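You operate a simulated robot arm through the tools that you are given. There is no shell and no other tool. Be economical: measure what you need, move in short steps, check, and stop when the job is done.

You run a simulated robot arm. Do the job below in one go: nothing can be reset, and whatever is moved stays where it is left.

## Task
Roll the white ball down the chute, through the gate, into the cup.
Fine: let it go by the red lever; afterwards set the lever back and shut the gate again. Where these are worked on the way, their far stop is far enough and under half their travel is too little: gate.

The check looks at the end state, three seconds after you hand in, the way a careful person would. Anything else that was tipped, shoved, dropped, spilled or broken makes it a failure.

## Robot
A 7-joint arm with a two-finger parallel gripper, fixed in place. Base frame: the origin is at the foot of the arm, x ahead of it, y to its left, z up; the work surface is at about z = 64. Units: cm, rad, N and s.
With the tool pointing down near the work surface it reaches from about 28 to 74 cm from the base axis. Its first joint turns from -2.007 to 2.007 rad. Payload 3.91 kg.
The TCP is the grasp point between the finger pads, 3 cm short of the fingertips. In the tool frame z runs along the fingers and y along their closing line. The gripper opens to 11 cm. The fingers are 2 cm wide and 1 cm thick; the gripper's body (4.8 by 11.2 cm) begins 5.5 cm behind the TCP.
Orientation is told as [roll, pitch, yaw] about the base's x, y, z axes, in that order, counted from this pose: with the fingers straight down and closing along the base's y, the tool's x points along the base's -x, its y along +y and its z along -z.

## Interface
- The arm moves only by the tool play_rows. Its argument "motion" is a list of rows, each an object (a shift or turn left out is 0, a gripper value left out holds the last) with "hand": the opening, from 0 (shut) to 1 (fully open); "linear": the shift along the base's x, y, z in units of 30 mm (1.0 is 30 mm), a list of three; "angular": the turn, a rotation vector about the base's x, y, z in units of 5 degrees (1.0 is 5 degrees), a list of three. In form: [{"hand": hand, "linear": [dx, dy, dz], "angular": [wx, wy, wz]}, ...]. A call has 1 to 10 rows; each row shifts and turns the commanded pose from where the row before left it. A call with a number of a shift or a turn outside -1 to 1 is refused whole. A row lasts 0.2 s, in which the tool goes at most 5 cm and 0.15 rad; a call with a longer step from one row to the next is refused whole, and so is a gripper value outside its range. Where a pose cannot be reached the arm comes as near as it can. A force on the tool above 40 N (or 10 N above the force at the start of the call, whichever is more), or a blocked arm, ends the call early, and 0.2 s more pass. The fingers move at their own pace (about 10.8 cm/s each) and stop on an object; they squeeze with about 42 N. The grip force told is the motor's: it shows also when the fingers shut on nothing. Time passes only in rows, and 0.2 s behind the last, so rows that do not move let the fingers close. The reply holds the time, the measured pose of the TCP, the force on the tool along the base axes, the opening and the grip force, in the units named above and with some noise, with the torque about the TCP (base axes, N m) and any sound that the robot's microphone picked up.
- Cameras (640 x 400 px; columns grow to the right, rows downward): "scene" is fixed at [21.68, -48.46, 148.01]; the picture's right is [0.97, -0.24, 0.00], its down [-0.14, -0.55, -0.82] and it looks along [0.20, 0.80, -0.57] (base axes); focal length 335 px, centre (320, 200). "wrist" rides on the gripper at [7.2, 1.7, -10.3] in the tool frame; the picture's right is [-0.23, 0.97, 0.00], its down [-0.76, -0.18, -0.62] and it looks along [-0.61, -0.14, 0.78] (tool axes); focal length 222 px, centre (320, 200). There is no depth. A picture from a camera that has moved, and an enlarged one, comes with that camera's place and axes in the base frame and with its lens. The place of the scene camera against the robot may be out by one fixed shift of up to 2.5 cm in any direction.
- capture(camera): a new picture of that camera. It takes no simulated time.
- lift_body(by): slides the trunk up (or, below 0, down) by that many cm; the arm rides with it, the base frame stays. It gives what a move gives, with no picture.
- zoom(camera, box): a new picture of the part [left, top, right, bottom] of that camera's present view, enlarged. It takes no simulated time.
- hand_in(): hands the job in; it is judged then, once.

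Go step by step. Nothing tells you positions but the pictures and the camera data: compare them with the known pose of the tool, close in by small moves and look again before you grip or let go. The budget is 120 turns and 76 pictures, counting those below and the enlarged ones. Unless the task says otherwise, let go and move clear before handing in.

The tools are called as name(argument=value, ...) on one line, values as JSON. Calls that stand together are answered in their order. play_rows: Moves the arm, as the interface text tells. Its arguments: {"type":"object","properties":{"motion":{"type":"array"}},"required":["motion"]} The other tools are called the same way: lift_body (by) slides the trunk up or down; capture (camera) takes a picture; zoom (camera, box) takes an enlarged picture of a part of a camera's view; hand_in () hands the job in.

At the start:

```text
time_s: 0.0
ee_pos: [50.41, 20.29, 120.11]
orientation: [0.0, 0.0, 0.0]
contact_force: [0.5, 0.1, -0.4]
torque: [-0.04, -0.03, 0.0]
opening: 10.99
gripper_force: 0.1
trunk travel left (down, up): [-67.5, 31.5]
```

scene: 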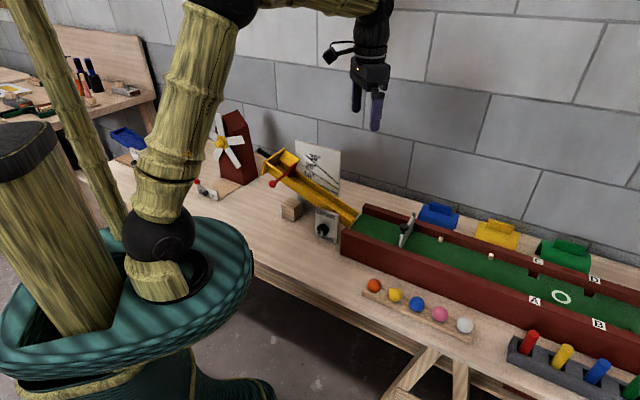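
wrist: 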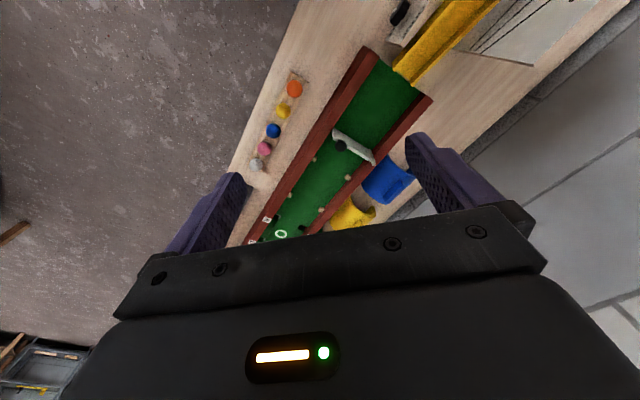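

I see a yellow chute with a red lever at left, a green-floored table with a gate, and a row of balls including a white/grey one. I'll enlarge the important parts first.

zoom(camera="scene", box=[180, 100, 380, 260])

zoom(camera="scene", box=[330, 190, 490, 350])

zoom(camera="scene", box=[460, 220, 640, 400])

```text
2.50 times, centred on (280, 180) of scene
camera zoom: at [21.68, -48.46, 148.01], right [0.97, -0.24, 0.0], down [-0.14, -0.55, -0.82], along [0.2, 0.8, -0.57], focal length 838 px, centre (420, 250)
```

zoom: 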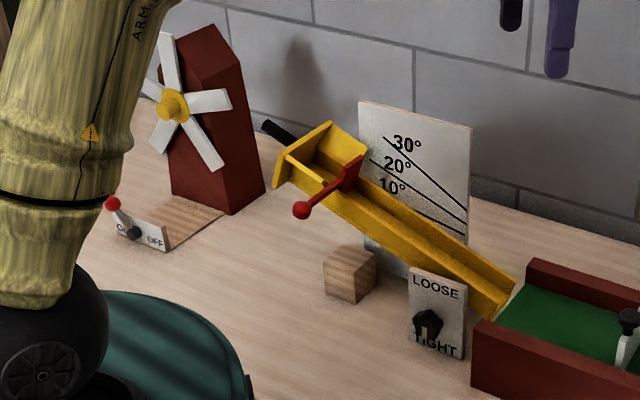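

```text
2.50 times, centred on (410, 270) of scene
camera zoom: at [21.68, -48.46, 148.01], right [0.97, -0.24, 0.0], down [-0.14, -0.55, -0.82], along [0.2, 0.8, -0.57], focal length 838 px, centre (95, 25)
```

zoom: 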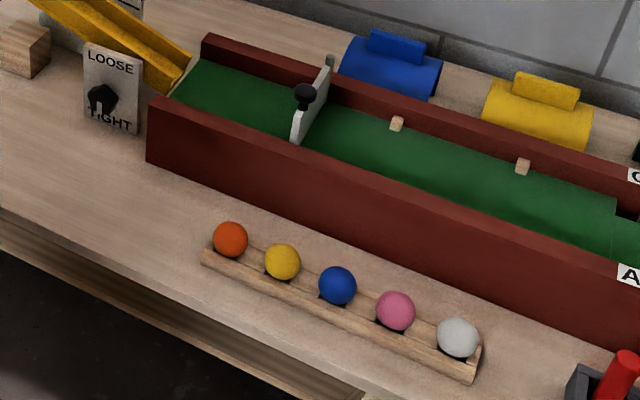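

```text
2.22 times, centred on (550, 310) of scene
camera zoom: at [21.68, -48.46, 148.01], right [0.97, -0.24, 0.0], down [-0.14, -0.55, -0.82], along [0.2, 0.8, -0.57], focal length 745 px, centre (-191, -44)
```

zoom: 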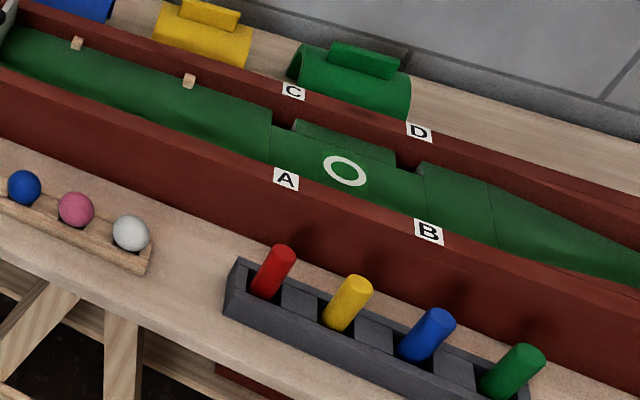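

The course runs diagonally from the chute (about x 37, y 66) to the lower right, with the white ball near (74,-3). I can't see the cup yet, so I'll move the hand right to look at the far end.

play_rows(motion=[{"linear": [0, -1, 0]}, {"linear": [0, -1, 0]}, {"linear": [0, -1, 0]}, {"linear": [0, -1, 0]}, {"linear": [0, -1, 0]}, {"linear": [0, -1, 0]}, {"linear": [0, -1, 0]}, {"linear": [0, -1, 0]}, {"linear": [0, -1, 0]}, {"linear": [0, -1, 0]}])

capture(camera="wrist")

```text
time_s: 2.2
ee_pos: [50.25, -9.89, 120.26]
orientation: [0.0, 0.001, 0.0]
contact_force: [-0.2, 0.4, 1.5]
torque: [0.03, -0.03, 0.0]
opening: 11.0
gripper_force: 0.0
trunk travel left (down, up): [-67.5, 31.5]
```

```text
70 pictures are left
camera wrist: at [43.0, -8.16, 130.42], right [0.23, 0.97, 0.0], down [0.76, -0.18, 0.62], along [0.61, -0.14, -0.78], focal length 222 px, centre (320, 200)
```

wrist: 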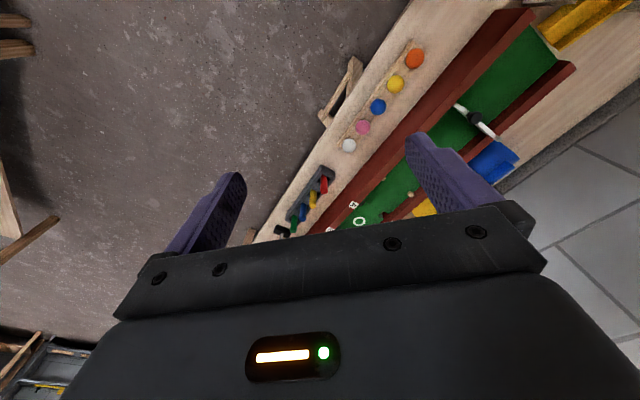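

The gripper hides the far end. I'll tilt the hand so the camera sees forward and right.

play_rows(motion=[{"angular": [-0.8, -1, 0]}, {"angular": [-0.8, -1, 0]}, {"angular": [-0.8, -1, 0]}, {"angular": [-0.8, -1, 0]}, {"angular": [-0.8, -1, 0]}, {"angular": [-0.8, -1, 0]}, {"angular": [-0.8, -1, 0]}])

capture(camera="wrist")

```text
time_s: 3.8
ee_pos: [50.44, -9.68, 120.05]
orientation: [-0.557, -0.583, 0.174]
contact_force: [0.0, -0.5, -0.6]
torque: [0.01, 0.04, 0.0]
opening: 10.99
gripper_force: 0.1
trunk travel left (down, up): [-67.5, 31.5]
```

```text
69 pictures are left
camera wrist: at [39.01, -4.66, 122.61], right [0.32, 0.9, -0.3], down [0.26, 0.23, 0.94], along [0.91, -0.38, -0.16], focal length 222 px, centre (320, 200)
```

wrist: 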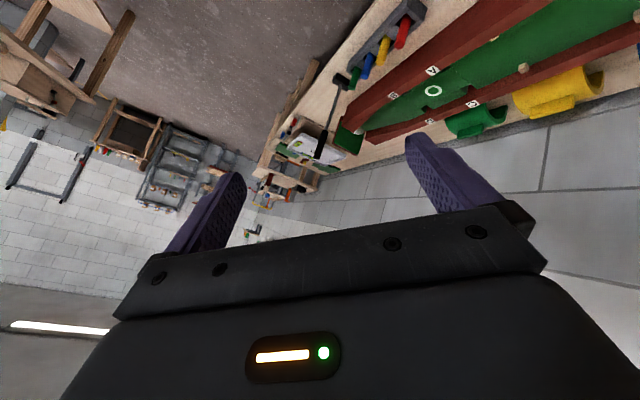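

zoom(camera="wrist", box=[260, 40, 480, 200])

zoom(camera="wrist", box=[360, 0, 640, 140])

```text
2.50 times, centred on (370, 120) of wrist
camera zoom: at [39.01, -4.66, 122.61], right [0.32, 0.9, -0.3], down [0.26, 0.23, 0.94], along [0.91, -0.38, -0.16], focal length 555 px, centre (195, 400)
```

zoom: 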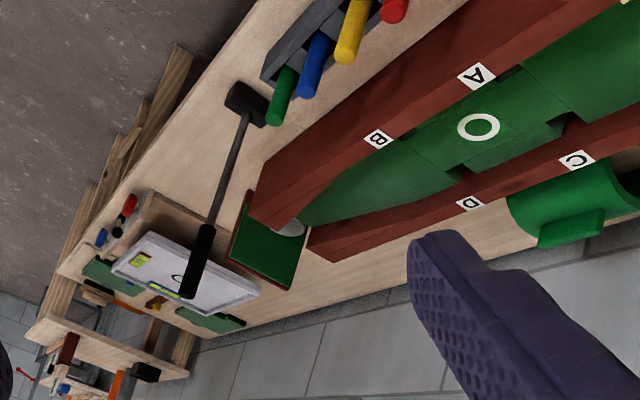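

```text
2.29 times, centred on (500, 70) of wrist
camera zoom: at [39.01, -4.66, 122.61], right [0.32, 0.9, -0.3], down [0.26, 0.23, 0.94], along [0.91, -0.38, -0.16], focal length 508 px, centre (-91, 497)
```

zoom: 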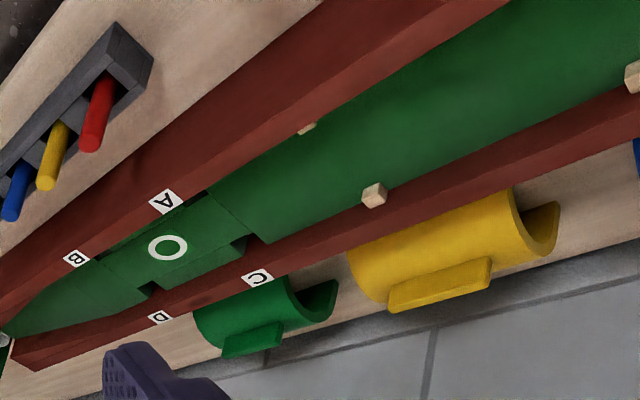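

The cup seems to sit at the far end of the funnel. Next I'll level the hand and go look at the gate and the ball from nearby.

play_rows(motion=[{"angular": [0.8, 1, 0], "linear": [0, 0.9, -0.5]}, {"angular": [0.8, 1, 0], "linear": [0, 0.9, -0.5]}, {"angular": [0.8, 1, 0], "linear": [0, 0.9, -0.5]}, {"angular": [0.8, 1, 0], "linear": [0, 0.9, -0.5]}, {"angular": [0.8, 1, 0], "linear": [0, 0.9, -0.5]}, {"angular": [0.8, 1, 0], "linear": [0, 0.9, -0.5]}, {"angular": [0.8, 1, 0], "linear": [0, 0.9, -0.5]}, {"linear": [0, 0.9, -0.5]}, {"linear": [0, 0.9, -0.5]}])

zoom(camera="wrist", box=[240, 0, 480, 200])

```text
time_s: 5.8
ee_pos: [50.44, 14.72, 106.52]
orientation: [0.0, 0.002, 0.0]
contact_force: [-0.8, 0.0, 1.1]
torque: [-0.03, 0.02, 0.03]
opening: 11.02
gripper_force: 0.1
trunk travel left (down, up): [-67.5, 31.5]
```

```text
2.00 times, centred on (360, 100) of wrist
camera zoom: at [43.23, 16.46, 116.79], right [0.23, 0.97, 0.0], down [0.76, -0.18, 0.62], along [0.61, -0.14, -0.78], focal length 444 px, centre (240, 400)
```

zoom: 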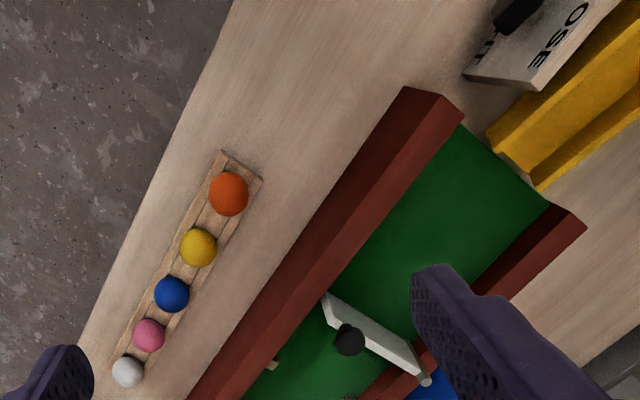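

The gate is a white blade across the channel with a black knob and a post at the far wall. The white ball is near (73.5,-6), and the rack and channel run at about -45°. I'll go lower for parallax and a closer look.

play_rows(motion=[{"linear": [0.3, 0.5, -0.8]}, {"linear": [0.3, 0.5, -0.8]}, {"linear": [0.3, 0.5, -0.8]}, {"linear": [0.3, 0.5, -0.8]}])

capture(camera="wrist")

```text
time_s: 6.8
ee_pos: [54.16, 20.59, 96.94]
orientation: [-0.001, 0.001, 0.0]
contact_force: [0.5, -0.2, -1.0]
torque: [-0.04, -0.03, -0.02]
opening: 10.99
gripper_force: 0.0
trunk travel left (down, up): [-67.5, 31.5]
```

```text
65 pictures are left
camera wrist: at [46.87, 22.28, 107.2], right [0.23, 0.97, 0.0], down [0.76, -0.18, 0.62], along [0.61, -0.14, -0.78], focal length 222 px, centre (320, 200)
```

wrist: 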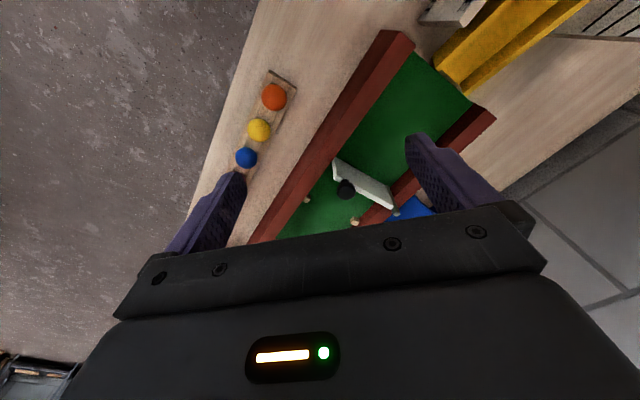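

zoom(camera="wrist", box=[280, 120, 440, 240])

zoom(camera="scene", box=[370, 180, 450, 260])

```text
3.33 times, centred on (360, 180) of wrist
camera zoom: at [46.87, 22.28, 107.2], right [0.23, 0.97, 0.0], down [0.76, -0.18, 0.62], along [0.61, -0.14, -0.78], focal length 740 px, centre (187, 267)
```

zoom: 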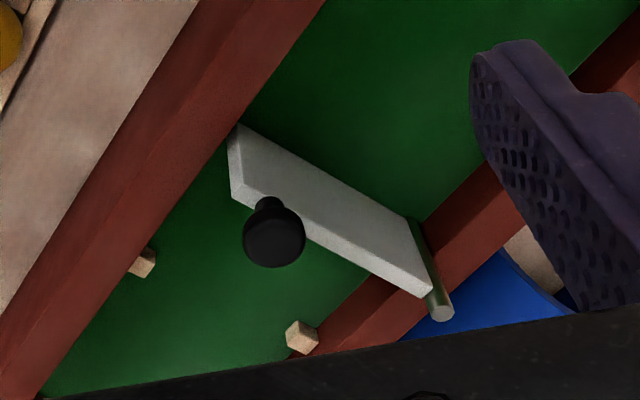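

```text
5.00 times, centred on (410, 220) of scene
camera zoom: at [21.68, -48.46, 148.01], right [0.97, -0.24, 0.0], down [-0.14, -0.55, -0.82], along [0.2, 0.8, -0.57], focal length 1676 px, centre (-130, 100)
```

zoom: 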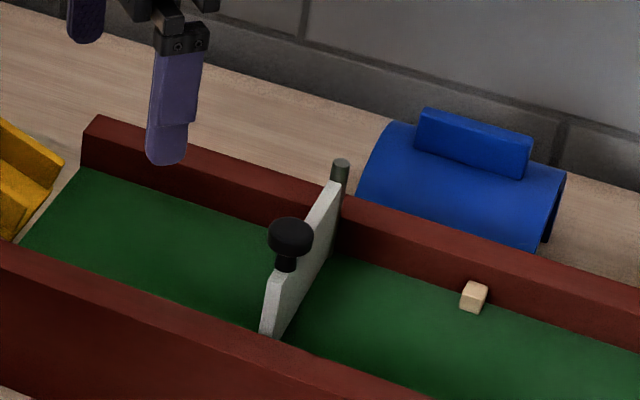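

The gate closes perpendicular to the channel. Its hinge is at about (74.8,29.3) and its knob centre at (67.4,21.6,79.9). Before acting, I want a nearer look at the ring section and the cup.

play_rows(motion=[{"linear": [0.45, -1, 0.6]}, {"linear": [0.45, -1, 0.6]}, {"linear": [0.45, -1, 0.6]}, {"linear": [0.45, -1, 0.6], "angular": [-0.8, -1, 0]}, {"linear": [0.45, -1, 0.6], "angular": [-0.8, -1, 0]}, {"linear": [0.45, -1, 0.6], "angular": [-0.8, -1, 0]}, {"linear": [0.45, -1, 0.6], "angular": [-0.8, -1, 0]}, {"linear": [0.45, -1, 0.6], "angular": [-0.8, -1, 0]}, {"linear": [0.45, -1, 0.6], "angular": [-0.8, -1, 0]}])

capture(camera="wrist")

```text
time_s: 8.8
ee_pos: [66.21, -6.28, 113.17]
orientation: [-0.461, -0.507, 0.122]
contact_force: [-0.3, 0.6, -0.4]
torque: [-0.01, 0.02, 0.0]
opening: 11.0
gripper_force: 0.2
trunk travel left (down, up): [-67.5, 31.5]
```

```text
62 pictures are left
camera wrist: at [55.11, -1.59, 117.05], right [0.3, 0.92, -0.27], down [0.34, 0.16, 0.93], along [0.89, -0.37, -0.26], focal length 222 px, centre (320, 200)
```

wrist: 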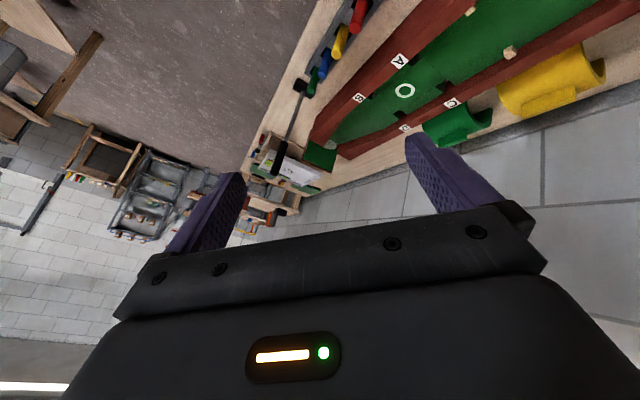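

zoom(camera="wrist", box=[295, 30, 475, 170])

zoom(camera="wrist", box=[360, 50, 460, 130])

```text
2.86 times, centred on (385, 100) of wrist
camera zoom: at [55.11, -1.59, 117.05], right [0.3, 0.92, -0.27], down [0.34, 0.16, 0.93], along [0.89, -0.37, -0.26], focal length 635 px, centre (134, 486)
```

zoom: 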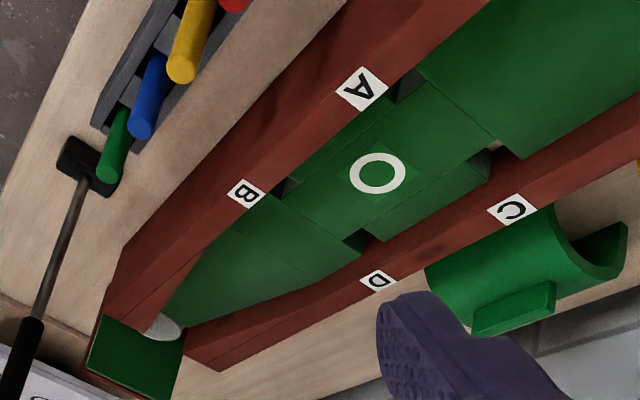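

```text
5.00 times, centred on (410, 90) of wrist
camera zoom: at [55.11, -1.59, 117.05], right [0.3, 0.92, -0.27], down [0.34, 0.16, 0.93], along [0.89, -0.37, -0.26], focal length 1111 px, centre (-130, 750)
```

zoom: 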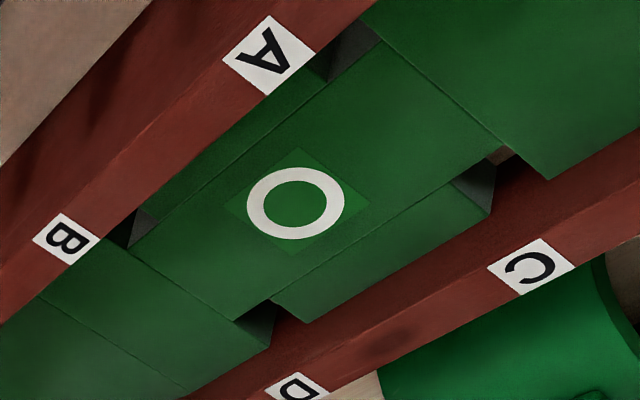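

The ring is on a central bridge with open corners at A–D, and the cup is at the funnel's end, so a straight roll should do. Now I'll look at the chute and its lever.

play_rows(motion=[{"linear": [-0.7, 1, 0], "angular": [0.8, 1, 0]}, {"linear": [-0.7, 1, 0], "angular": [0.8, 1, 0]}, {"linear": [-0.7, 1, 0], "angular": [0.8, 1, 0]}, {"linear": [-0.7, 1, 0], "angular": [0.8, 1, 0]}, {"linear": [-0.7, 1, 0], "angular": [0.8, 1, 0]}, {"linear": [-0.7, 1, 0], "angular": [0.8, 1, 0]}, {"linear": [-0.7, 1, 0], "angular": [0, 0, 1]}, {"linear": [-0.7, 1, 0], "angular": [0, 0, 1]}, {"linear": [-0.7, 1, 0], "angular": [0, 0, 1]}, {"linear": [-0.7, 1, 0], "angular": [0, 0, 1]}])

play_rows(motion=[{"linear": [-0.7, 1, 0], "angular": [0, 0, 1]}, {"linear": [-0.7, 1, 0], "angular": [0, 0, 1]}, {"linear": [-0.7, 1, 0], "angular": [0, 0, 1]}, {"linear": [-0.7, 1, 0], "angular": [0, 0, 1]}, {"angular": [0, 0, 1]}])

capture(camera="wrist")

```text
time_s: 11.0
ee_pos: [44.93, 23.72, 113.21]
orientation: [0.0, 0.001, 0.35]
contact_force: [0.1, 0.3, 0.3]
torque: [0.01, 0.02, 0.03]
opening: 10.97
gripper_force: 0.0
trunk travel left (down, up): [-67.5, 31.5]
```

```text
time_s: 12.2
ee_pos: [36.7, 35.67, 113.25]
orientation: [0.0, -0.001, 0.787]
contact_force: [0.4, 0.1, -0.5]
torque: [0.01, -0.06, 0.02]
opening: 11.02
gripper_force: 0.0
trunk travel left (down, up): [-67.5, 31.5]
```

```text
59 pictures are left
camera wrist: at [30.43, 31.71, 123.46], right [-0.53, 0.85, 0.0], down [0.66, 0.41, 0.62], along [0.53, 0.33, -0.78], focal length 222 px, centre (320, 200)
```

wrist: 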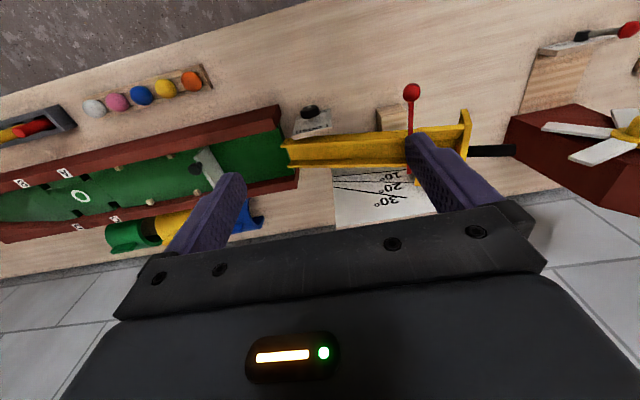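

zoom(camera="wrist", box=[270, 70, 530, 230])

zoom(camera="scene", box=[255, 135, 335, 205])

```text
2.46 times, centred on (400, 150) of wrist
camera zoom: at [30.43, 31.71, 123.46], right [-0.53, 0.85, 0.0], down [0.66, 0.41, 0.62], along [0.53, 0.33, -0.78], focal length 547 px, centre (123, 323)
```

zoom: 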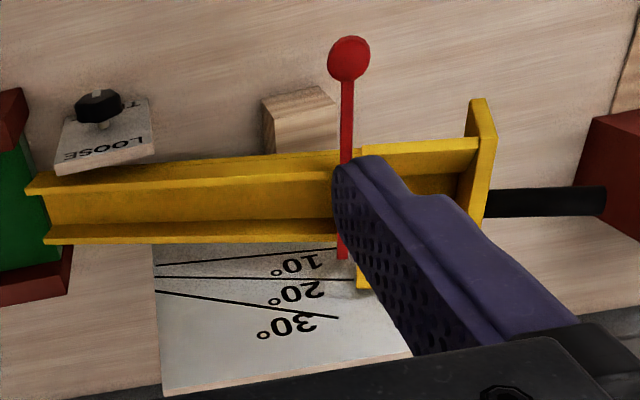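

```text
5.71 times, centred on (295, 170) of scene
camera zoom: at [21.68, -48.46, 148.01], right [0.97, -0.24, 0.0], down [-0.14, -0.55, -0.82], along [0.2, 0.8, -0.57], focal length 1915 px, centre (463, 371)
```

zoom: 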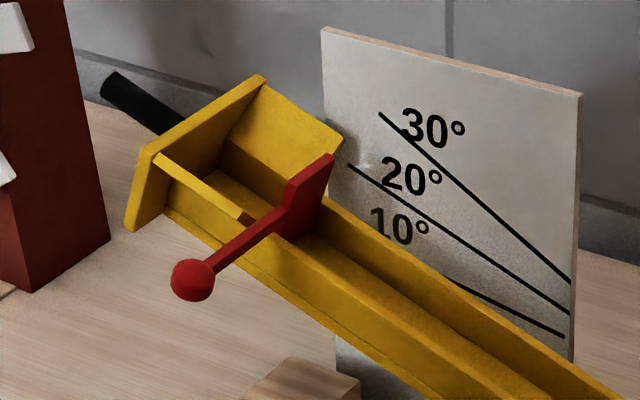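

play_rows(motion=[{"linear": [-0.7, 0.6, -0.6]}, {"linear": [-0.7, 0.6, -0.6]}, {"linear": [-0.7, 0.6, -0.6]}, {"linear": [-0.7, 0.6, -0.6]}, {"linear": [-0.7, 0.6, -0.6]}])

zoom(camera="wrist", box=[230, 0, 450, 200])

```text
time_s: 13.4
ee_pos: [26.1, 44.51, 104.18]
orientation: [0.0, 0.0, 0.787]
contact_force: [-0.3, 0.3, 1.1]
torque: [0.03, -0.02, 0.0]
opening: 10.99
gripper_force: 0.0
trunk travel left (down, up): [-67.5, 31.5]
```

```text
2.00 times, centred on (340, 100) of wrist
camera zoom: at [19.85, 40.77, 114.5], right [-0.53, 0.85, 0.0], down [0.66, 0.41, 0.62], along [0.53, 0.33, -0.78], focal length 444 px, centre (280, 400)
```

zoom: 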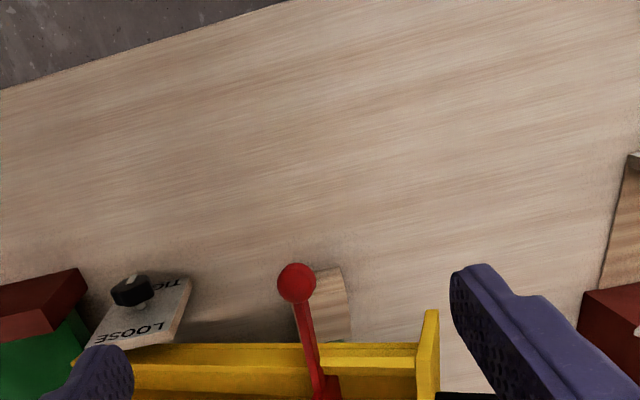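

play_rows(motion=[{"linear": [0.7, 0.7, 0.3]}, {"linear": [0.7, 0.7, 0.3]}, {"linear": [0.7, 0.7, 0.3]}])

zoom(camera="wrist", box=[230, 50, 430, 210])

```text
time_s: 14.2
ee_pos: [32.72, 50.99, 106.94]
orientation: [0.0, 0.001, 0.785]
contact_force: [0.0, -0.2, -0.2]
torque: [-0.02, 0.01, 0.0]
opening: 10.99
gripper_force: 0.0
trunk travel left (down, up): [-67.5, 31.5]
```

```text
2.50 times, centred on (330, 130) of wrist
camera zoom: at [26.42, 47.12, 117.14], right [-0.53, 0.85, 0.0], down [0.66, 0.41, 0.62], along [0.53, 0.33, -0.78], focal length 555 px, centre (295, 375)
```

zoom: 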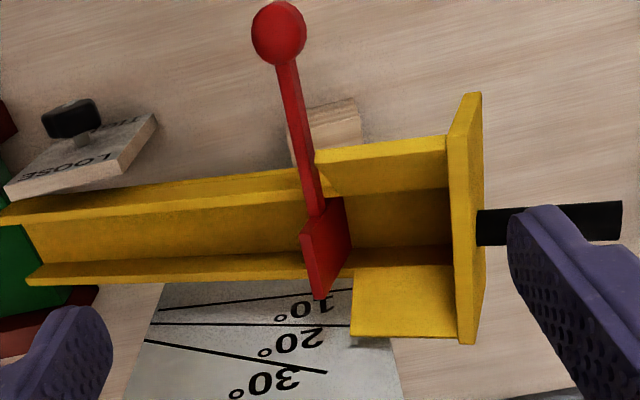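

The lever is a red paddle in the chute. Its rod runs toward the robot and ends in a knob at (30.2,48.6,85.7). I'll do the gate first and move above its knob with the fingers closing along the channel.

play_rows(motion=[{"linear": [1, -0.82, -0.3]}, {"linear": [1, -0.82, -0.3]}, {"linear": [1, -0.82, -0.3]}, {"linear": [1, -0.82, -0.3]}, {"linear": [1, -0.82, -0.3]}, {"linear": [1, -0.82, -0.3]}, {"linear": [1, -0.82, -0.3]}, {"linear": [1, -0.82, -0.3]}, {"linear": [1, -0.82, -0.3]}])

play_rows(motion=[{"linear": [0.9, -0.8, -0.5], "hand": 0.6}, {"linear": [0.9, -0.8, -0.5]}, {"linear": [0.8, -0.8, -0.5]}])

capture(camera="wrist")

zoom(camera="scene", box=[340, 130, 480, 250])

```text
time_s: 16.2
ee_pos: [59.59, 28.56, 98.95]
orientation: [-0.001, -0.001, 0.787]
contact_force: [0.9, 0.9, 1.1]
torque: [0.02, -0.02, -0.01]
opening: 10.98
gripper_force: 0.2
trunk travel left (down, up): [-67.5, 31.5]
```

```text
time_s: 17.0
ee_pos: [67.39, 21.62, 94.14]
orientation: [0.0, 0.001, 0.786]
contact_force: [-0.1, -0.5, 0.4]
torque: [0.01, -0.03, 0.0]
opening: 6.59
gripper_force: 0.1
trunk travel left (down, up): [-67.5, 31.5]
```

```text
54 pictures are left
camera wrist: at [61.14, 17.71, 104.31], right [-0.53, 0.85, 0.0], down [0.66, 0.41, 0.62], along [0.53, 0.33, -0.78], focal length 222 px, centre (320, 200)
```

wrist: 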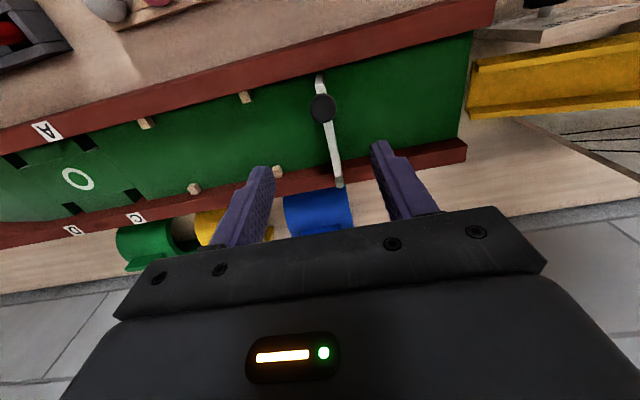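

```text
3.33 times, centred on (410, 190) of scene
camera zoom: at [21.68, -48.46, 148.01], right [0.97, -0.24, 0.0], down [-0.14, -0.55, -0.82], along [0.2, 0.8, -0.57], focal length 1117 px, centre (20, 233)
```

zoom: 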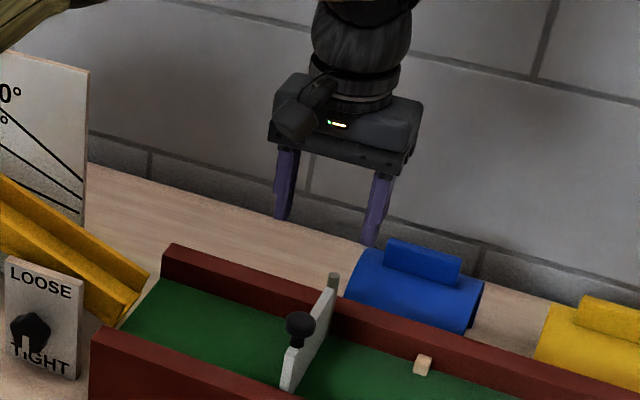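

The knob checks out at about (67.2,21.7). I'll go down over it to z ≈ 81 with the fingers on either side.

play_rows(motion=[{"linear": [0, 0, -0.9]}, {"linear": [0, 0, -0.9]}, {"linear": [0, 0, -0.9]}, {"linear": [0, 0, -0.8]}, {"linear": [0, 0, -0.7]}, {"linear": [0, 0, -0.2]}])

zoom(camera="scene", box=[360, 170, 460, 260])

```text
time_s: 18.4
ee_pos: [67.54, 21.66, 81.07]
orientation: [0.001, -0.001, 0.785]
contact_force: [0.8, 0.8, -0.9]
torque: [-0.03, 0.02, 0.01]
opening: 6.61
gripper_force: 0.1
trunk travel left (down, up): [-67.5, 31.5]
```

```text
4.44 times, centred on (410, 215) of scene
camera zoom: at [21.68, -48.46, 148.01], right [0.97, -0.24, 0.0], down [-0.14, -0.55, -0.82], along [0.2, 0.8, -0.57], focal length 1490 px, centre (-80, 133)
```

zoom: 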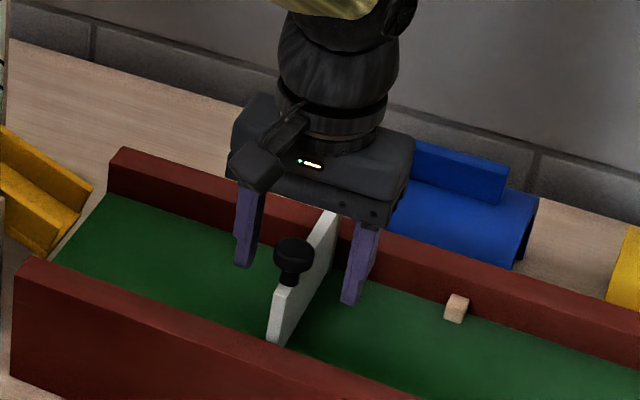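

play_rows(motion=[{"hand": 0.36}, {"hand": 0.36}, {"linear": [-0.14, 0.14, 0]}, {"linear": [-0.14, 0.14, 0]}])

zoom(camera="scene", box=[360, 170, 460, 260])

```text
time_s: 19.4
ee_pos: [66.63, 22.45, 81.19]
orientation: [0.001, 0.001, 0.785]
contact_force: [0.4, -0.1, 0.5]
torque: [0.0, 0.01, 0.05]
opening: 3.97
gripper_force: 0.3
trunk travel left (down, up): [-67.5, 31.5]
```

```text
4.44 times, centred on (410, 215) of scene
camera zoom: at [21.68, -48.46, 148.01], right [0.97, -0.24, 0.0], down [-0.14, -0.55, -0.82], along [0.2, 0.8, -0.57], focal length 1490 px, centre (-80, 133)
```

zoom: 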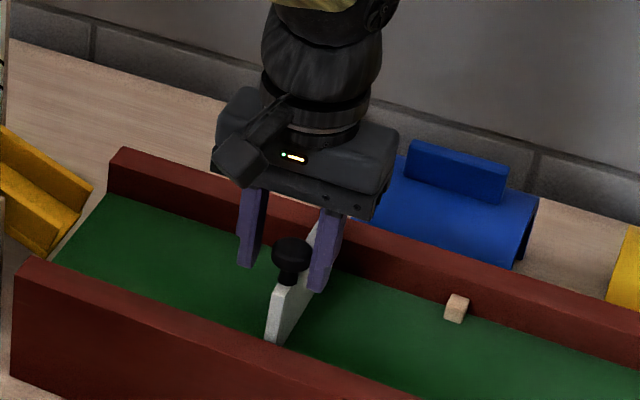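

play_rows(motion=[{"linear": [-0.16, 0.16, 0]}, {"linear": [-0.16, 0.16, 0]}])

zoom(camera="scene", box=[360, 170, 460, 260])

```text
time_s: 20.0
ee_pos: [65.58, 23.37, 81.14]
orientation: [0.001, 0.0, 0.785]
contact_force: [0.9, -0.2, -0.3]
torque: [-0.01, 0.0, 0.01]
opening: 3.97
gripper_force: 0.1
trunk travel left (down, up): [-67.5, 31.5]
```

```text
4.44 times, centred on (410, 215) of scene
camera zoom: at [21.68, -48.46, 148.01], right [0.97, -0.24, 0.0], down [-0.14, -0.55, -0.82], along [0.2, 0.8, -0.57], focal length 1490 px, centre (-80, 133)
```

zoom: 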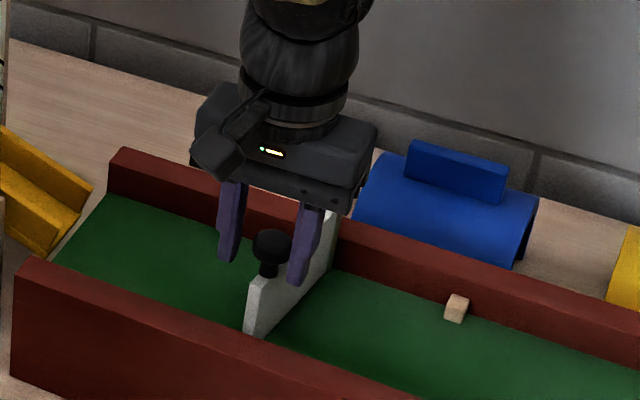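

The gate swings upstream freely. I'll follow the arc to about 60°, turning with the blade.

play_rows(motion=[{"linear": [-0.07, 0.177, 0], "angular": [0, 0, -1]}, {"linear": [-0.07, 0.177, 0], "angular": [0, 0, -1]}, {"linear": [-0.06, 0.177, 0], "angular": [0, 0, -1]}, {"linear": [-0.05, 0.177, 0], "angular": [0, 0, -1]}, {"linear": [-0.05, 0.177, 0], "angular": [0, 0, -1]}, {"linear": [-0.04, 0.177, 0], "angular": [0, 0, -1]}])

play_rows(motion=[{"linear": [-0.05, 0.305, 0], "angular": [0, 0, -1]}, {"linear": [-0.04, 0.305, 0], "angular": [0, 0, -1]}, {"linear": [-0.02, 0.305, 0], "angular": [0, 0, -1]}, {"linear": [0.02, 0.305, 0], "angular": [0, 0, -1]}, {"linear": [0.04, 0.305, 0], "angular": [0, 0, -1]}, {"linear": [0.05, 0.305, 0], "angular": [0, 0, -1]}])

zoom(camera="scene", box=[340, 160, 460, 260])

```text
time_s: 21.4
ee_pos: [64.48, 26.46, 81.13]
orientation: [0.0, 0.0, 0.26]
contact_force: [-0.7, -0.1, 0.6]
torque: [0.01, 0.01, -0.04]
opening: 3.98
gripper_force: 0.1
trunk travel left (down, up): [-67.5, 31.5]
```

```text
time_s: 22.8
ee_pos: [64.49, 32.08, 81.07]
orientation: [0.0, -0.002, -0.262]
contact_force: [0.4, -0.3, -0.1]
torque: [0.01, 0.03, 0.01]
opening: 3.95
gripper_force: 0.0
trunk travel left (down, up): [-67.5, 31.5]
```

```text
4.00 times, centred on (400, 210) of scene
camera zoom: at [21.68, -48.46, 148.01], right [0.97, -0.24, 0.0], down [-0.14, -0.55, -0.82], along [0.2, 0.8, -0.57], focal length 1341 px, centre (0, 160)
```

zoom: 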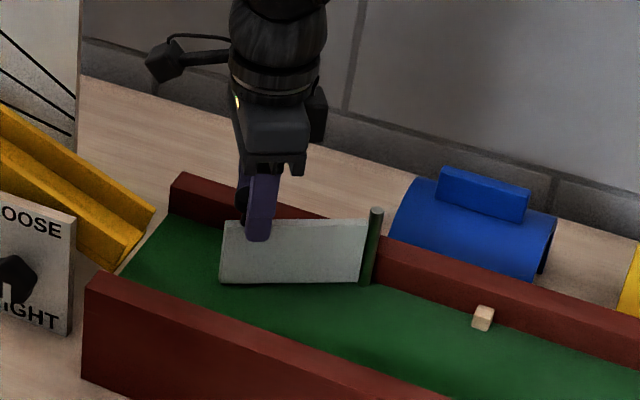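

play_rows(motion=[{"linear": [0.12, 0.28, 0], "angular": [0, 0, -1]}, {"linear": [0.12, 0.28, 0], "angular": [0, 0, -1]}, {"linear": [0.13, 0.27, 0], "angular": [0, 0, -1]}, {"linear": [0.18, 0.25, 0], "angular": [0, 0, -1]}, {"linear": [0.18, 0.24, 0], "angular": [0, 0, -1]}])

zoom(camera="scene", box=[340, 160, 460, 260])

```text
time_s: 24.0
ee_pos: [66.03, 35.64, 81.19]
orientation: [0.0, 0.0, -0.7]
contact_force: [0.1, 0.1, 0.0]
torque: [-0.01, -0.01, 0.0]
opening: 3.97
gripper_force: 0.0
out of reach, approached as far as the arm can: row 5
trunk travel left (down, up): [-67.5, 31.5]
```

```text
4.00 times, centred on (400, 210) of scene
camera zoom: at [21.68, -48.46, 148.01], right [0.97, -0.24, 0.0], down [-0.14, -0.55, -0.82], along [0.2, 0.8, -0.57], focal length 1341 px, centre (0, 160)
```

zoom: 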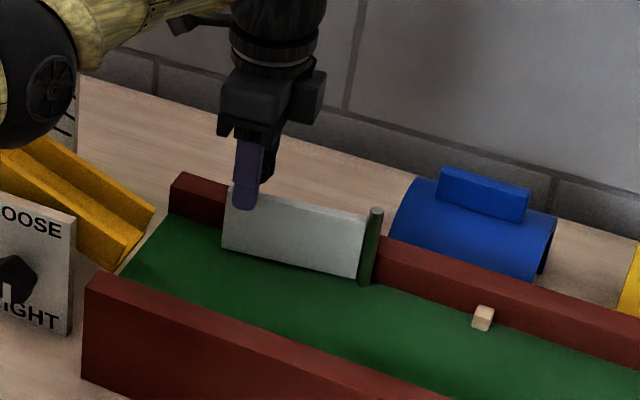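

The arm is at its reach limit with the gate about 78° open. I'll tilt the hand outward a little and nudge it the rest of the way to its stop.

play_rows(motion=[{"angular": [0.47, -0.88, 0]}, {"angular": [0.47, -0.88, 0]}, {"angular": [0.47, -0.88, 0]}, {"angular": [0.47, -0.88, 0]}, {"linear": [0.15, 0.15, 0]}, {"linear": [0.15, 0.15, 0]}, {"linear": [0.15, 0.15, 0]}])

zoom(camera="scene", box=[340, 160, 460, 260])

```text
time_s: 24.8
ee_pos: [68.99, 37.07, 80.48]
orientation: [0.176, -0.074, -0.711]
contact_force: [-32.5, -23.2, 14.0]
torque: [-1.1, 1.22, -0.7]
opening: 5.73
gripper_force: 17.9
out of reach, approached as far as the arm can: row 1, 2, 3
trunk travel left (down, up): [-67.5, 31.5]
stopped in row 3: the force on the tool passed its limit at 56 N (the readings are from after the stop); the commanded pose is now the measured one
```

```text
4.00 times, centred on (400, 210) of scene
camera zoom: at [21.68, -48.46, 148.01], right [0.97, -0.24, 0.0], down [-0.14, -0.55, -0.82], along [0.2, 0.8, -0.57], focal length 1341 px, centre (0, 160)
```

zoom: 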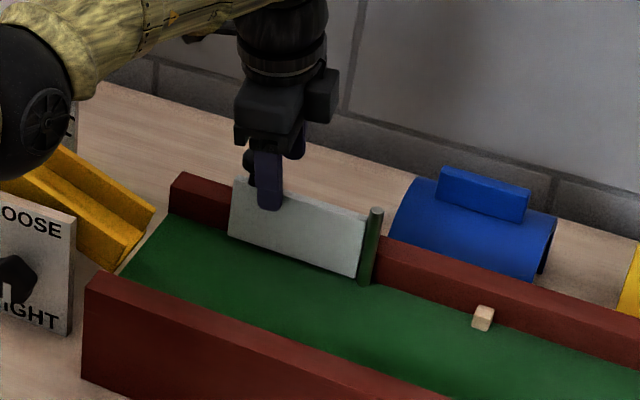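

The gate is at its far stop. I'll ease off, open the fingers and rise clear.

play_rows(motion=[{"linear": [-0.2, -0.15, 0], "hand": 0.6}, {"linear": [-0.1, -0.1, 0.1]}, {"linear": [0, 0, 0.6]}, {"linear": [-0.1, -0.1, 0.9]}, {"linear": [-0.2, -0.2, 1]}, {"linear": [-0.3, -0.3, 1], "angular": [-0.47, 0.88, 0]}])

zoom(camera="scene", box=[340, 160, 460, 260])

```text
time_s: 25.7
ee_pos: [69.94, 37.11, 83.25]
orientation: [0.18, -0.082, -0.712]
contact_force: [3.1, -2.9, 1.9]
torque: [-0.14, -0.02, 0.12]
opening: 6.62
gripper_force: 0.1
out of reach, approached as far as the arm can: row 1, 2, 4
trunk travel left (down, up): [-67.5, 31.5]
stopped in row 4: the force on the tool passed its limit at 56 N (the readings are from after the stop); the commanded pose is now the measured one
```

```text
4.00 times, centred on (400, 210) of scene
camera zoom: at [21.68, -48.46, 148.01], right [0.97, -0.24, 0.0], down [-0.14, -0.55, -0.82], along [0.2, 0.8, -0.57], focal length 1341 px, centre (0, 160)
```

zoom: 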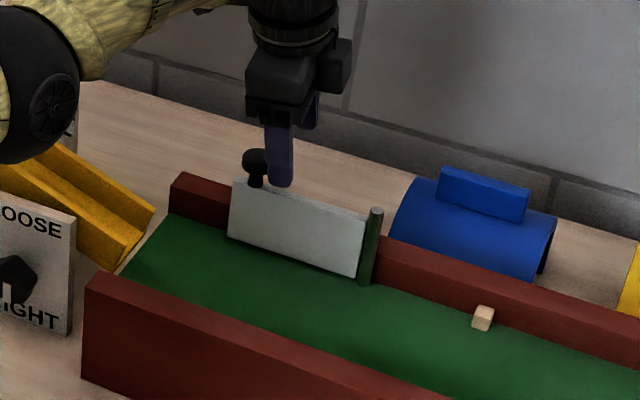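

play_rows(motion=[{"linear": [0, -0.3, 0.1]}, {"linear": [0, -0.3, 0.1]}, {"linear": [0, 0, 0.3]}])

zoom(camera="scene", box=[340, 140, 460, 240])

```text
time_s: 26.5
ee_pos: [70.73, 35.89, 84.55]
orientation: [0.18, -0.078, -0.711]
contact_force: [1.3, -0.1, 0.3]
torque: [0.0, 0.0, 0.0]
opening: 6.6
gripper_force: 0.2
out of reach, approached as far as the arm can: row 1, 2
trunk travel left (down, up): [-67.5, 31.5]
```

```text
4.00 times, centred on (400, 190) of scene
camera zoom: at [21.68, -48.46, 148.01], right [0.97, -0.24, 0.0], down [-0.14, -0.55, -0.82], along [0.2, 0.8, -0.57], focal length 1341 px, centre (0, 240)
```

zoom: 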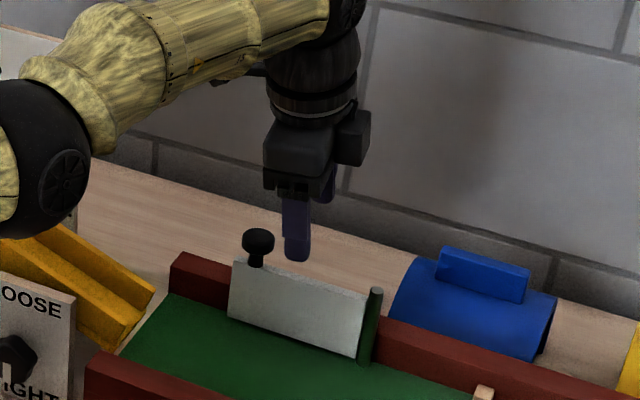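

The gate is fully open. The elbow hangs low near the chute, so I'll raise the trunk to lift the whole arm clear.

lift_body(by=12)

capture(camera="scene")

```text
time_s: 28.0
ee_pos: [70.64, 35.91, 96.56]
orientation: [0.177, -0.078, -0.713]
contact_force: [-0.6, 0.7, 0.0]
torque: [-0.01, 0.02, 0.03]
opening: 6.59
gripper_force: 0.2
trunk travel left (down, up): [-79.5, 19.5]
```

```text
44 pictures are left
```

scene: 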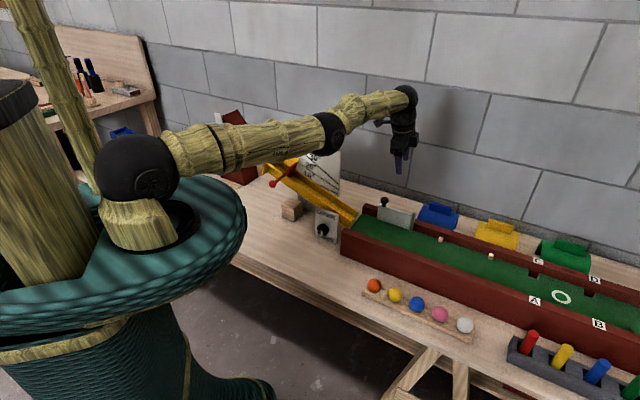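

All clear. Next I'll go to the lever with the hand levelled and turned so the fingers close along the chute, to test its motion before loading the ball.

play_rows(motion=[{"linear": [-0.8, 0.1, 0.2], "angular": [-0.49, 0.92, 0]}, {"linear": [-0.8, 0.1, 0.2], "angular": [-0.49, 0.92, 0]}, {"linear": [-0.8, 0.1, 0], "angular": [0, 0, 1]}, {"linear": [-0.8, 0.2, 0], "angular": [0, 0, 1]}, {"linear": [-0.8, 0.2, 0], "angular": [0, 0, 1]}, {"linear": [-0.8, 0.2, 0], "angular": [0, 0, 1]}, {"linear": [-0.8, 0.2, 0], "angular": [0, 0, 1]}, {"linear": [-0.8, 0.2, 0], "angular": [0, 0, 1]}, {"linear": [-0.8, 0.2, 0], "angular": [0, 0, 1]}, {"linear": [-0.8, 0.2, 0], "angular": [0, 0, 1]}])

play_rows(motion=[{"linear": [-0.9, 0.3, 0], "angular": [0, 0, 1]}, {"linear": [-0.9, 0.3, 0], "angular": [0, 0, 1]}, {"linear": [-0.9, 0.3, 0], "angular": [0, 0, 1]}, {"linear": [-0.9, 0.3, 0], "angular": [0, 0, 1]}, {"linear": [-0.9, 0.3, 0], "angular": [0, 0, 1]}, {"linear": [-0.7, 0.3, 0], "angular": [0, 0, 1]}, {"linear": [0, 0.3, 0], "angular": [0, 0, 1]}, {"linear": [0, 0.3, 0], "angular": [0, 0, 1]}, {"linear": [0, 0.3, 0], "angular": [0, 0, 1]}])

```text
time_s: 30.2
ee_pos: [56.57, 48.79, 97.13]
orientation: [0.006, -0.01, -0.002]
contact_force: [0.2, 0.6, -0.2]
torque: [-0.01, 0.02, -0.01]
opening: 6.6
gripper_force: 0.2
out of reach, approached as far as the arm can: row 3, 4, 5, 6, 7, 8, 9, 10
trunk travel left (down, up): [-79.5, 19.5]
```

```text
time_s: 31.4
ee_pos: [49.12, 55.97, 96.94]
orientation: [-0.005, -0.029, 0.352]
contact_force: [12.9, -0.3, 0.7]
torque: [-0.13, -0.82, -0.43]
opening: 6.36
gripper_force: 0.0
out of reach, approached as far as the arm can: row 1, 2, 3, 4, 5
trunk travel left (down, up): [-79.5, 19.5]
stopped in row 5: the force on the tool passed its limit at 52 N (the readings are from after the stop); the commanded pose is now the measured one
```

It touched something on an unexpected path, so I'll stop and look.

capture(camera="scene")

capture(camera="wrist")

```text
43 pictures are left
```

scene: 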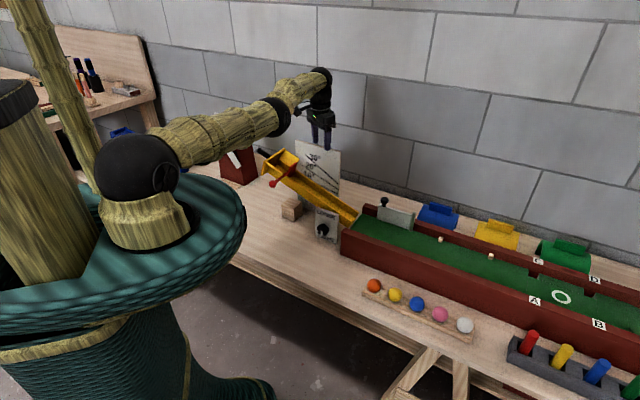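

```text
42 pictures are left
camera wrist: at [41.45, 55.02, 106.99], right [-0.12, 0.99, 0.0], down [0.76, 0.09, 0.65], along [0.64, 0.08, -0.76], focal length 222 px, centre (320, 200)
```

wrist: 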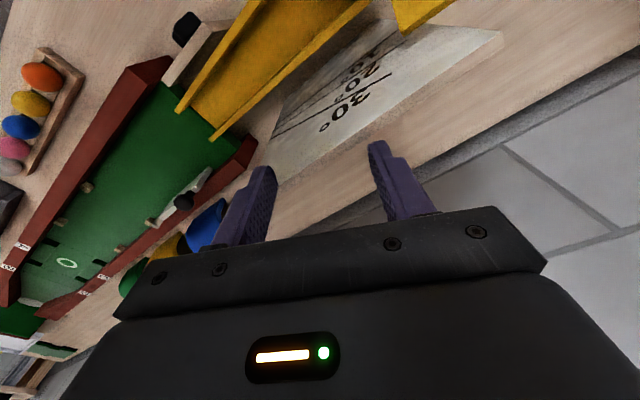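

The fingers touched the angle board's upper corner, but it still stands in place. I'll rise straight up.

lift_body(by=12)

zoom(camera="scene", box=[240, 120, 380, 240])

```text
time_s: 32.9
ee_pos: [48.82, 55.95, 108.93]
orientation: [0.001, -0.025, 0.354]
contact_force: [0.6, -0.6, 0.5]
torque: [0.02, 0.0, 0.03]
opening: 6.61
gripper_force: 0.0
trunk travel left (down, up): [-91.5, 7.5]
```

```text
3.33 times, centred on (310, 180) of scene
camera zoom: at [21.68, -48.46, 148.01], right [0.97, -0.24, 0.0], down [-0.14, -0.55, -0.82], along [0.2, 0.8, -0.57], focal length 1117 px, centre (353, 267)
```

zoom: 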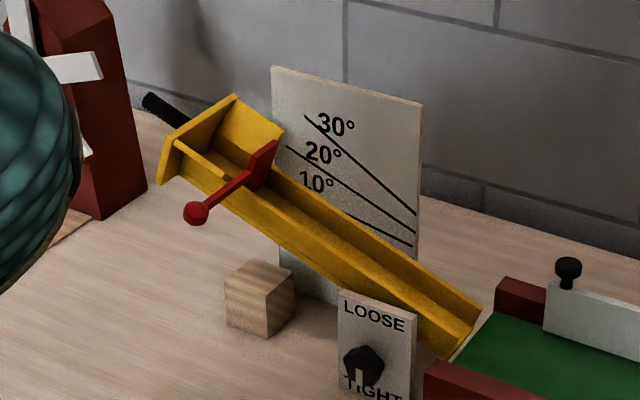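

Nothing shifted. I'll retract radially in small steps and see whether the arm follows.

play_rows(motion=[{"linear": [-0.5, -0.6, 0]}, {"linear": [-0.5, -0.6, 0]}, {"linear": [-0.5, -0.6, 0]}, {"linear": [-0.5, -0.6, 0]}])

```text
time_s: 33.9
ee_pos: [48.95, 55.91, 108.9]
orientation: [-0.001, -0.024, 0.354]
contact_force: [-0.3, -0.2, -0.2]
torque: [0.0, 0.01, 0.04]
opening: 6.59
gripper_force: 0.0
out of reach, approached as far as the arm can: row 1, 2, 3, 4
trunk travel left (down, up): [-91.5, 7.5]
```

play_rows(motion=[{"linear": [0, 0, 0.5]}, {"linear": [0, 0, 0.5]}])

capture(camera="scene")

```text
time_s: 34.5
ee_pos: [48.92, 56.0, 111.94]
orientation: [-0.001, -0.025, 0.355]
contact_force: [-0.4, 0.2, -0.3]
torque: [-0.01, 0.04, 0.0]
opening: 6.6
gripper_force: 0.1
trunk travel left (down, up): [-91.5, 7.5]
```

```text
40 pictures are left
```

scene: 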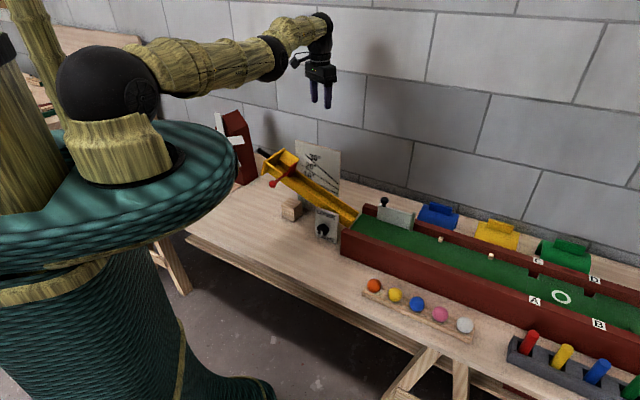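

Moving up works, so I'll combine up and inward to unfold from the stretched posture.

play_rows(motion=[{"linear": [0, 0, 1]}, {"linear": [0, 0, 1]}, {"linear": [-0.2, -0.2, 1]}, {"linear": [-0.4, -0.4, 1]}, {"linear": [-0.5, -0.5, 0.5]}, {"linear": [-0.5, -0.5, 0.5]}, {"linear": [-0.5, -0.5, 0]}, {"linear": [-0.5, -0.5, 0]}])

```text
time_s: 36.2
ee_pos: [46.71, 55.32, 128.48]
orientation: [-0.002, -0.023, 0.354]
contact_force: [0.0, 0.1, -0.1]
torque: [0.0, 0.01, 0.0]
opening: 6.58
gripper_force: 0.1
out of reach, approached as far as the arm can: row 3, 4, 5, 6, 7, 8
trunk travel left (down, up): [-91.5, 7.5]
```

The arm seems stuck in an elbow-down stretched posture. I'll swing around at this safe height away from the wall before unfolding it.

play_rows(motion=[{"linear": [0.72, -0.6, 0], "angular": [0, 0, -0.44]}, {"linear": [0.7, -0.62, 0], "angular": [0, 0, -0.44]}, {"linear": [0.68, -0.65, 0], "angular": [0, 0, -0.44]}, {"linear": [0.65, -0.68, 0], "angular": [0, 0, -0.44]}, {"linear": [0.62, -0.7, 0], "angular": [0, 0, -0.44]}, {"linear": [0.6, -0.72, 0], "angular": [0, 0, -0.44]}, {"linear": [0.57, -0.75, 0], "angular": [0, 0, -0.44]}, {"linear": [0.54, -0.77, 0], "angular": [0, 0, -0.44]}, {"linear": [0.5, -0.8, 0], "angular": [0, 0, -0.44]}, {"linear": [0.47, -0.82, 0], "angular": [0, 0, -0.44]}])

play_rows(motion=[{"linear": [-0.3, -0.15, 0.5]}, {"linear": [-0.3, -0.15, 0.5]}, {"linear": [-0.3, -0.15, 0.5]}, {"linear": [-0.3, -0.15, 0.5]}, {"linear": [-0.3, -0.15, 0]}, {"linear": [-0.3, -0.15, 0]}, {"linear": [-0.3, -0.15, 0]}, {"linear": [-0.3, -0.15, 0]}])

capture(camera="scene")

```text
time_s: 38.5
ee_pos: [65.55, 34.57, 128.35]
orientation: [0.001, -0.022, -0.028]
contact_force: [0.0, 0.2, 0.2]
torque: [0.03, 0.06, 0.01]
opening: 6.61
gripper_force: 0.1
out of reach, approached as far as the arm can: row 3, 9
trunk travel left (down, up): [-91.5, 7.5]
```

```text
time_s: 40.2
ee_pos: [62.99, 33.56, 136.42]
orientation: [0.0, -0.024, -0.031]
contact_force: [0.7, -0.9, -0.3]
torque: [0.0, 0.0, 0.01]
opening: 6.61
gripper_force: 0.1
out of reach, approached as far as the arm can: row 1, 2, 3, 4, 5, 6, 7, 8
trunk travel left (down, up): [-91.5, 7.5]
```

```text
39 pictures are left
```

scene: 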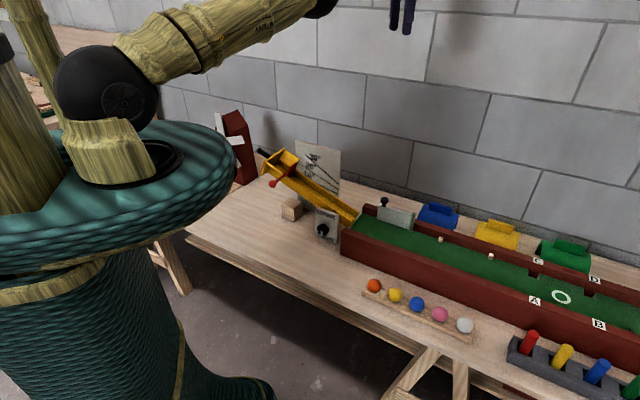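

The wrist seems to be at its limit in this elbow-down posture. I'll tilt the fingers inward, which should push the elbow back up past straight.

play_rows(motion=[{"angular": [-0.47, 0.88, 0]}, {"angular": [-0.47, 0.88, 0]}, {"angular": [-0.47, 0.88, 0]}, {"angular": [-0.47, 0.88, 0]}, {"angular": [-0.47, 0.88, 0], "linear": [-0.3, -0.15, 0]}, {"angular": [-0.47, 0.88, 0], "linear": [-0.3, -0.15, 0]}, {"linear": [-0.3, -0.15, 0]}, {"linear": [-0.3, -0.15, 0]}])

capture(camera="scene")

```text
time_s: 42.0
ee_pos: [55.34, 28.94, 135.0]
orientation: [-0.225, 0.352, -0.067]
contact_force: [-0.2, 0.5, 0.8]
torque: [-0.01, -0.03, 0.01]
opening: 6.58
gripper_force: 0.1
out of reach, approached as far as the arm can: row 1, 2, 3, 4, 5
trunk travel left (down, up): [-91.5, 7.5]
```

```text
38 pictures are left
```

scene: 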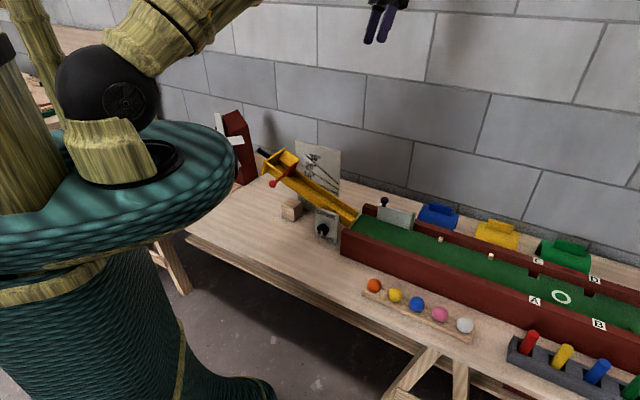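

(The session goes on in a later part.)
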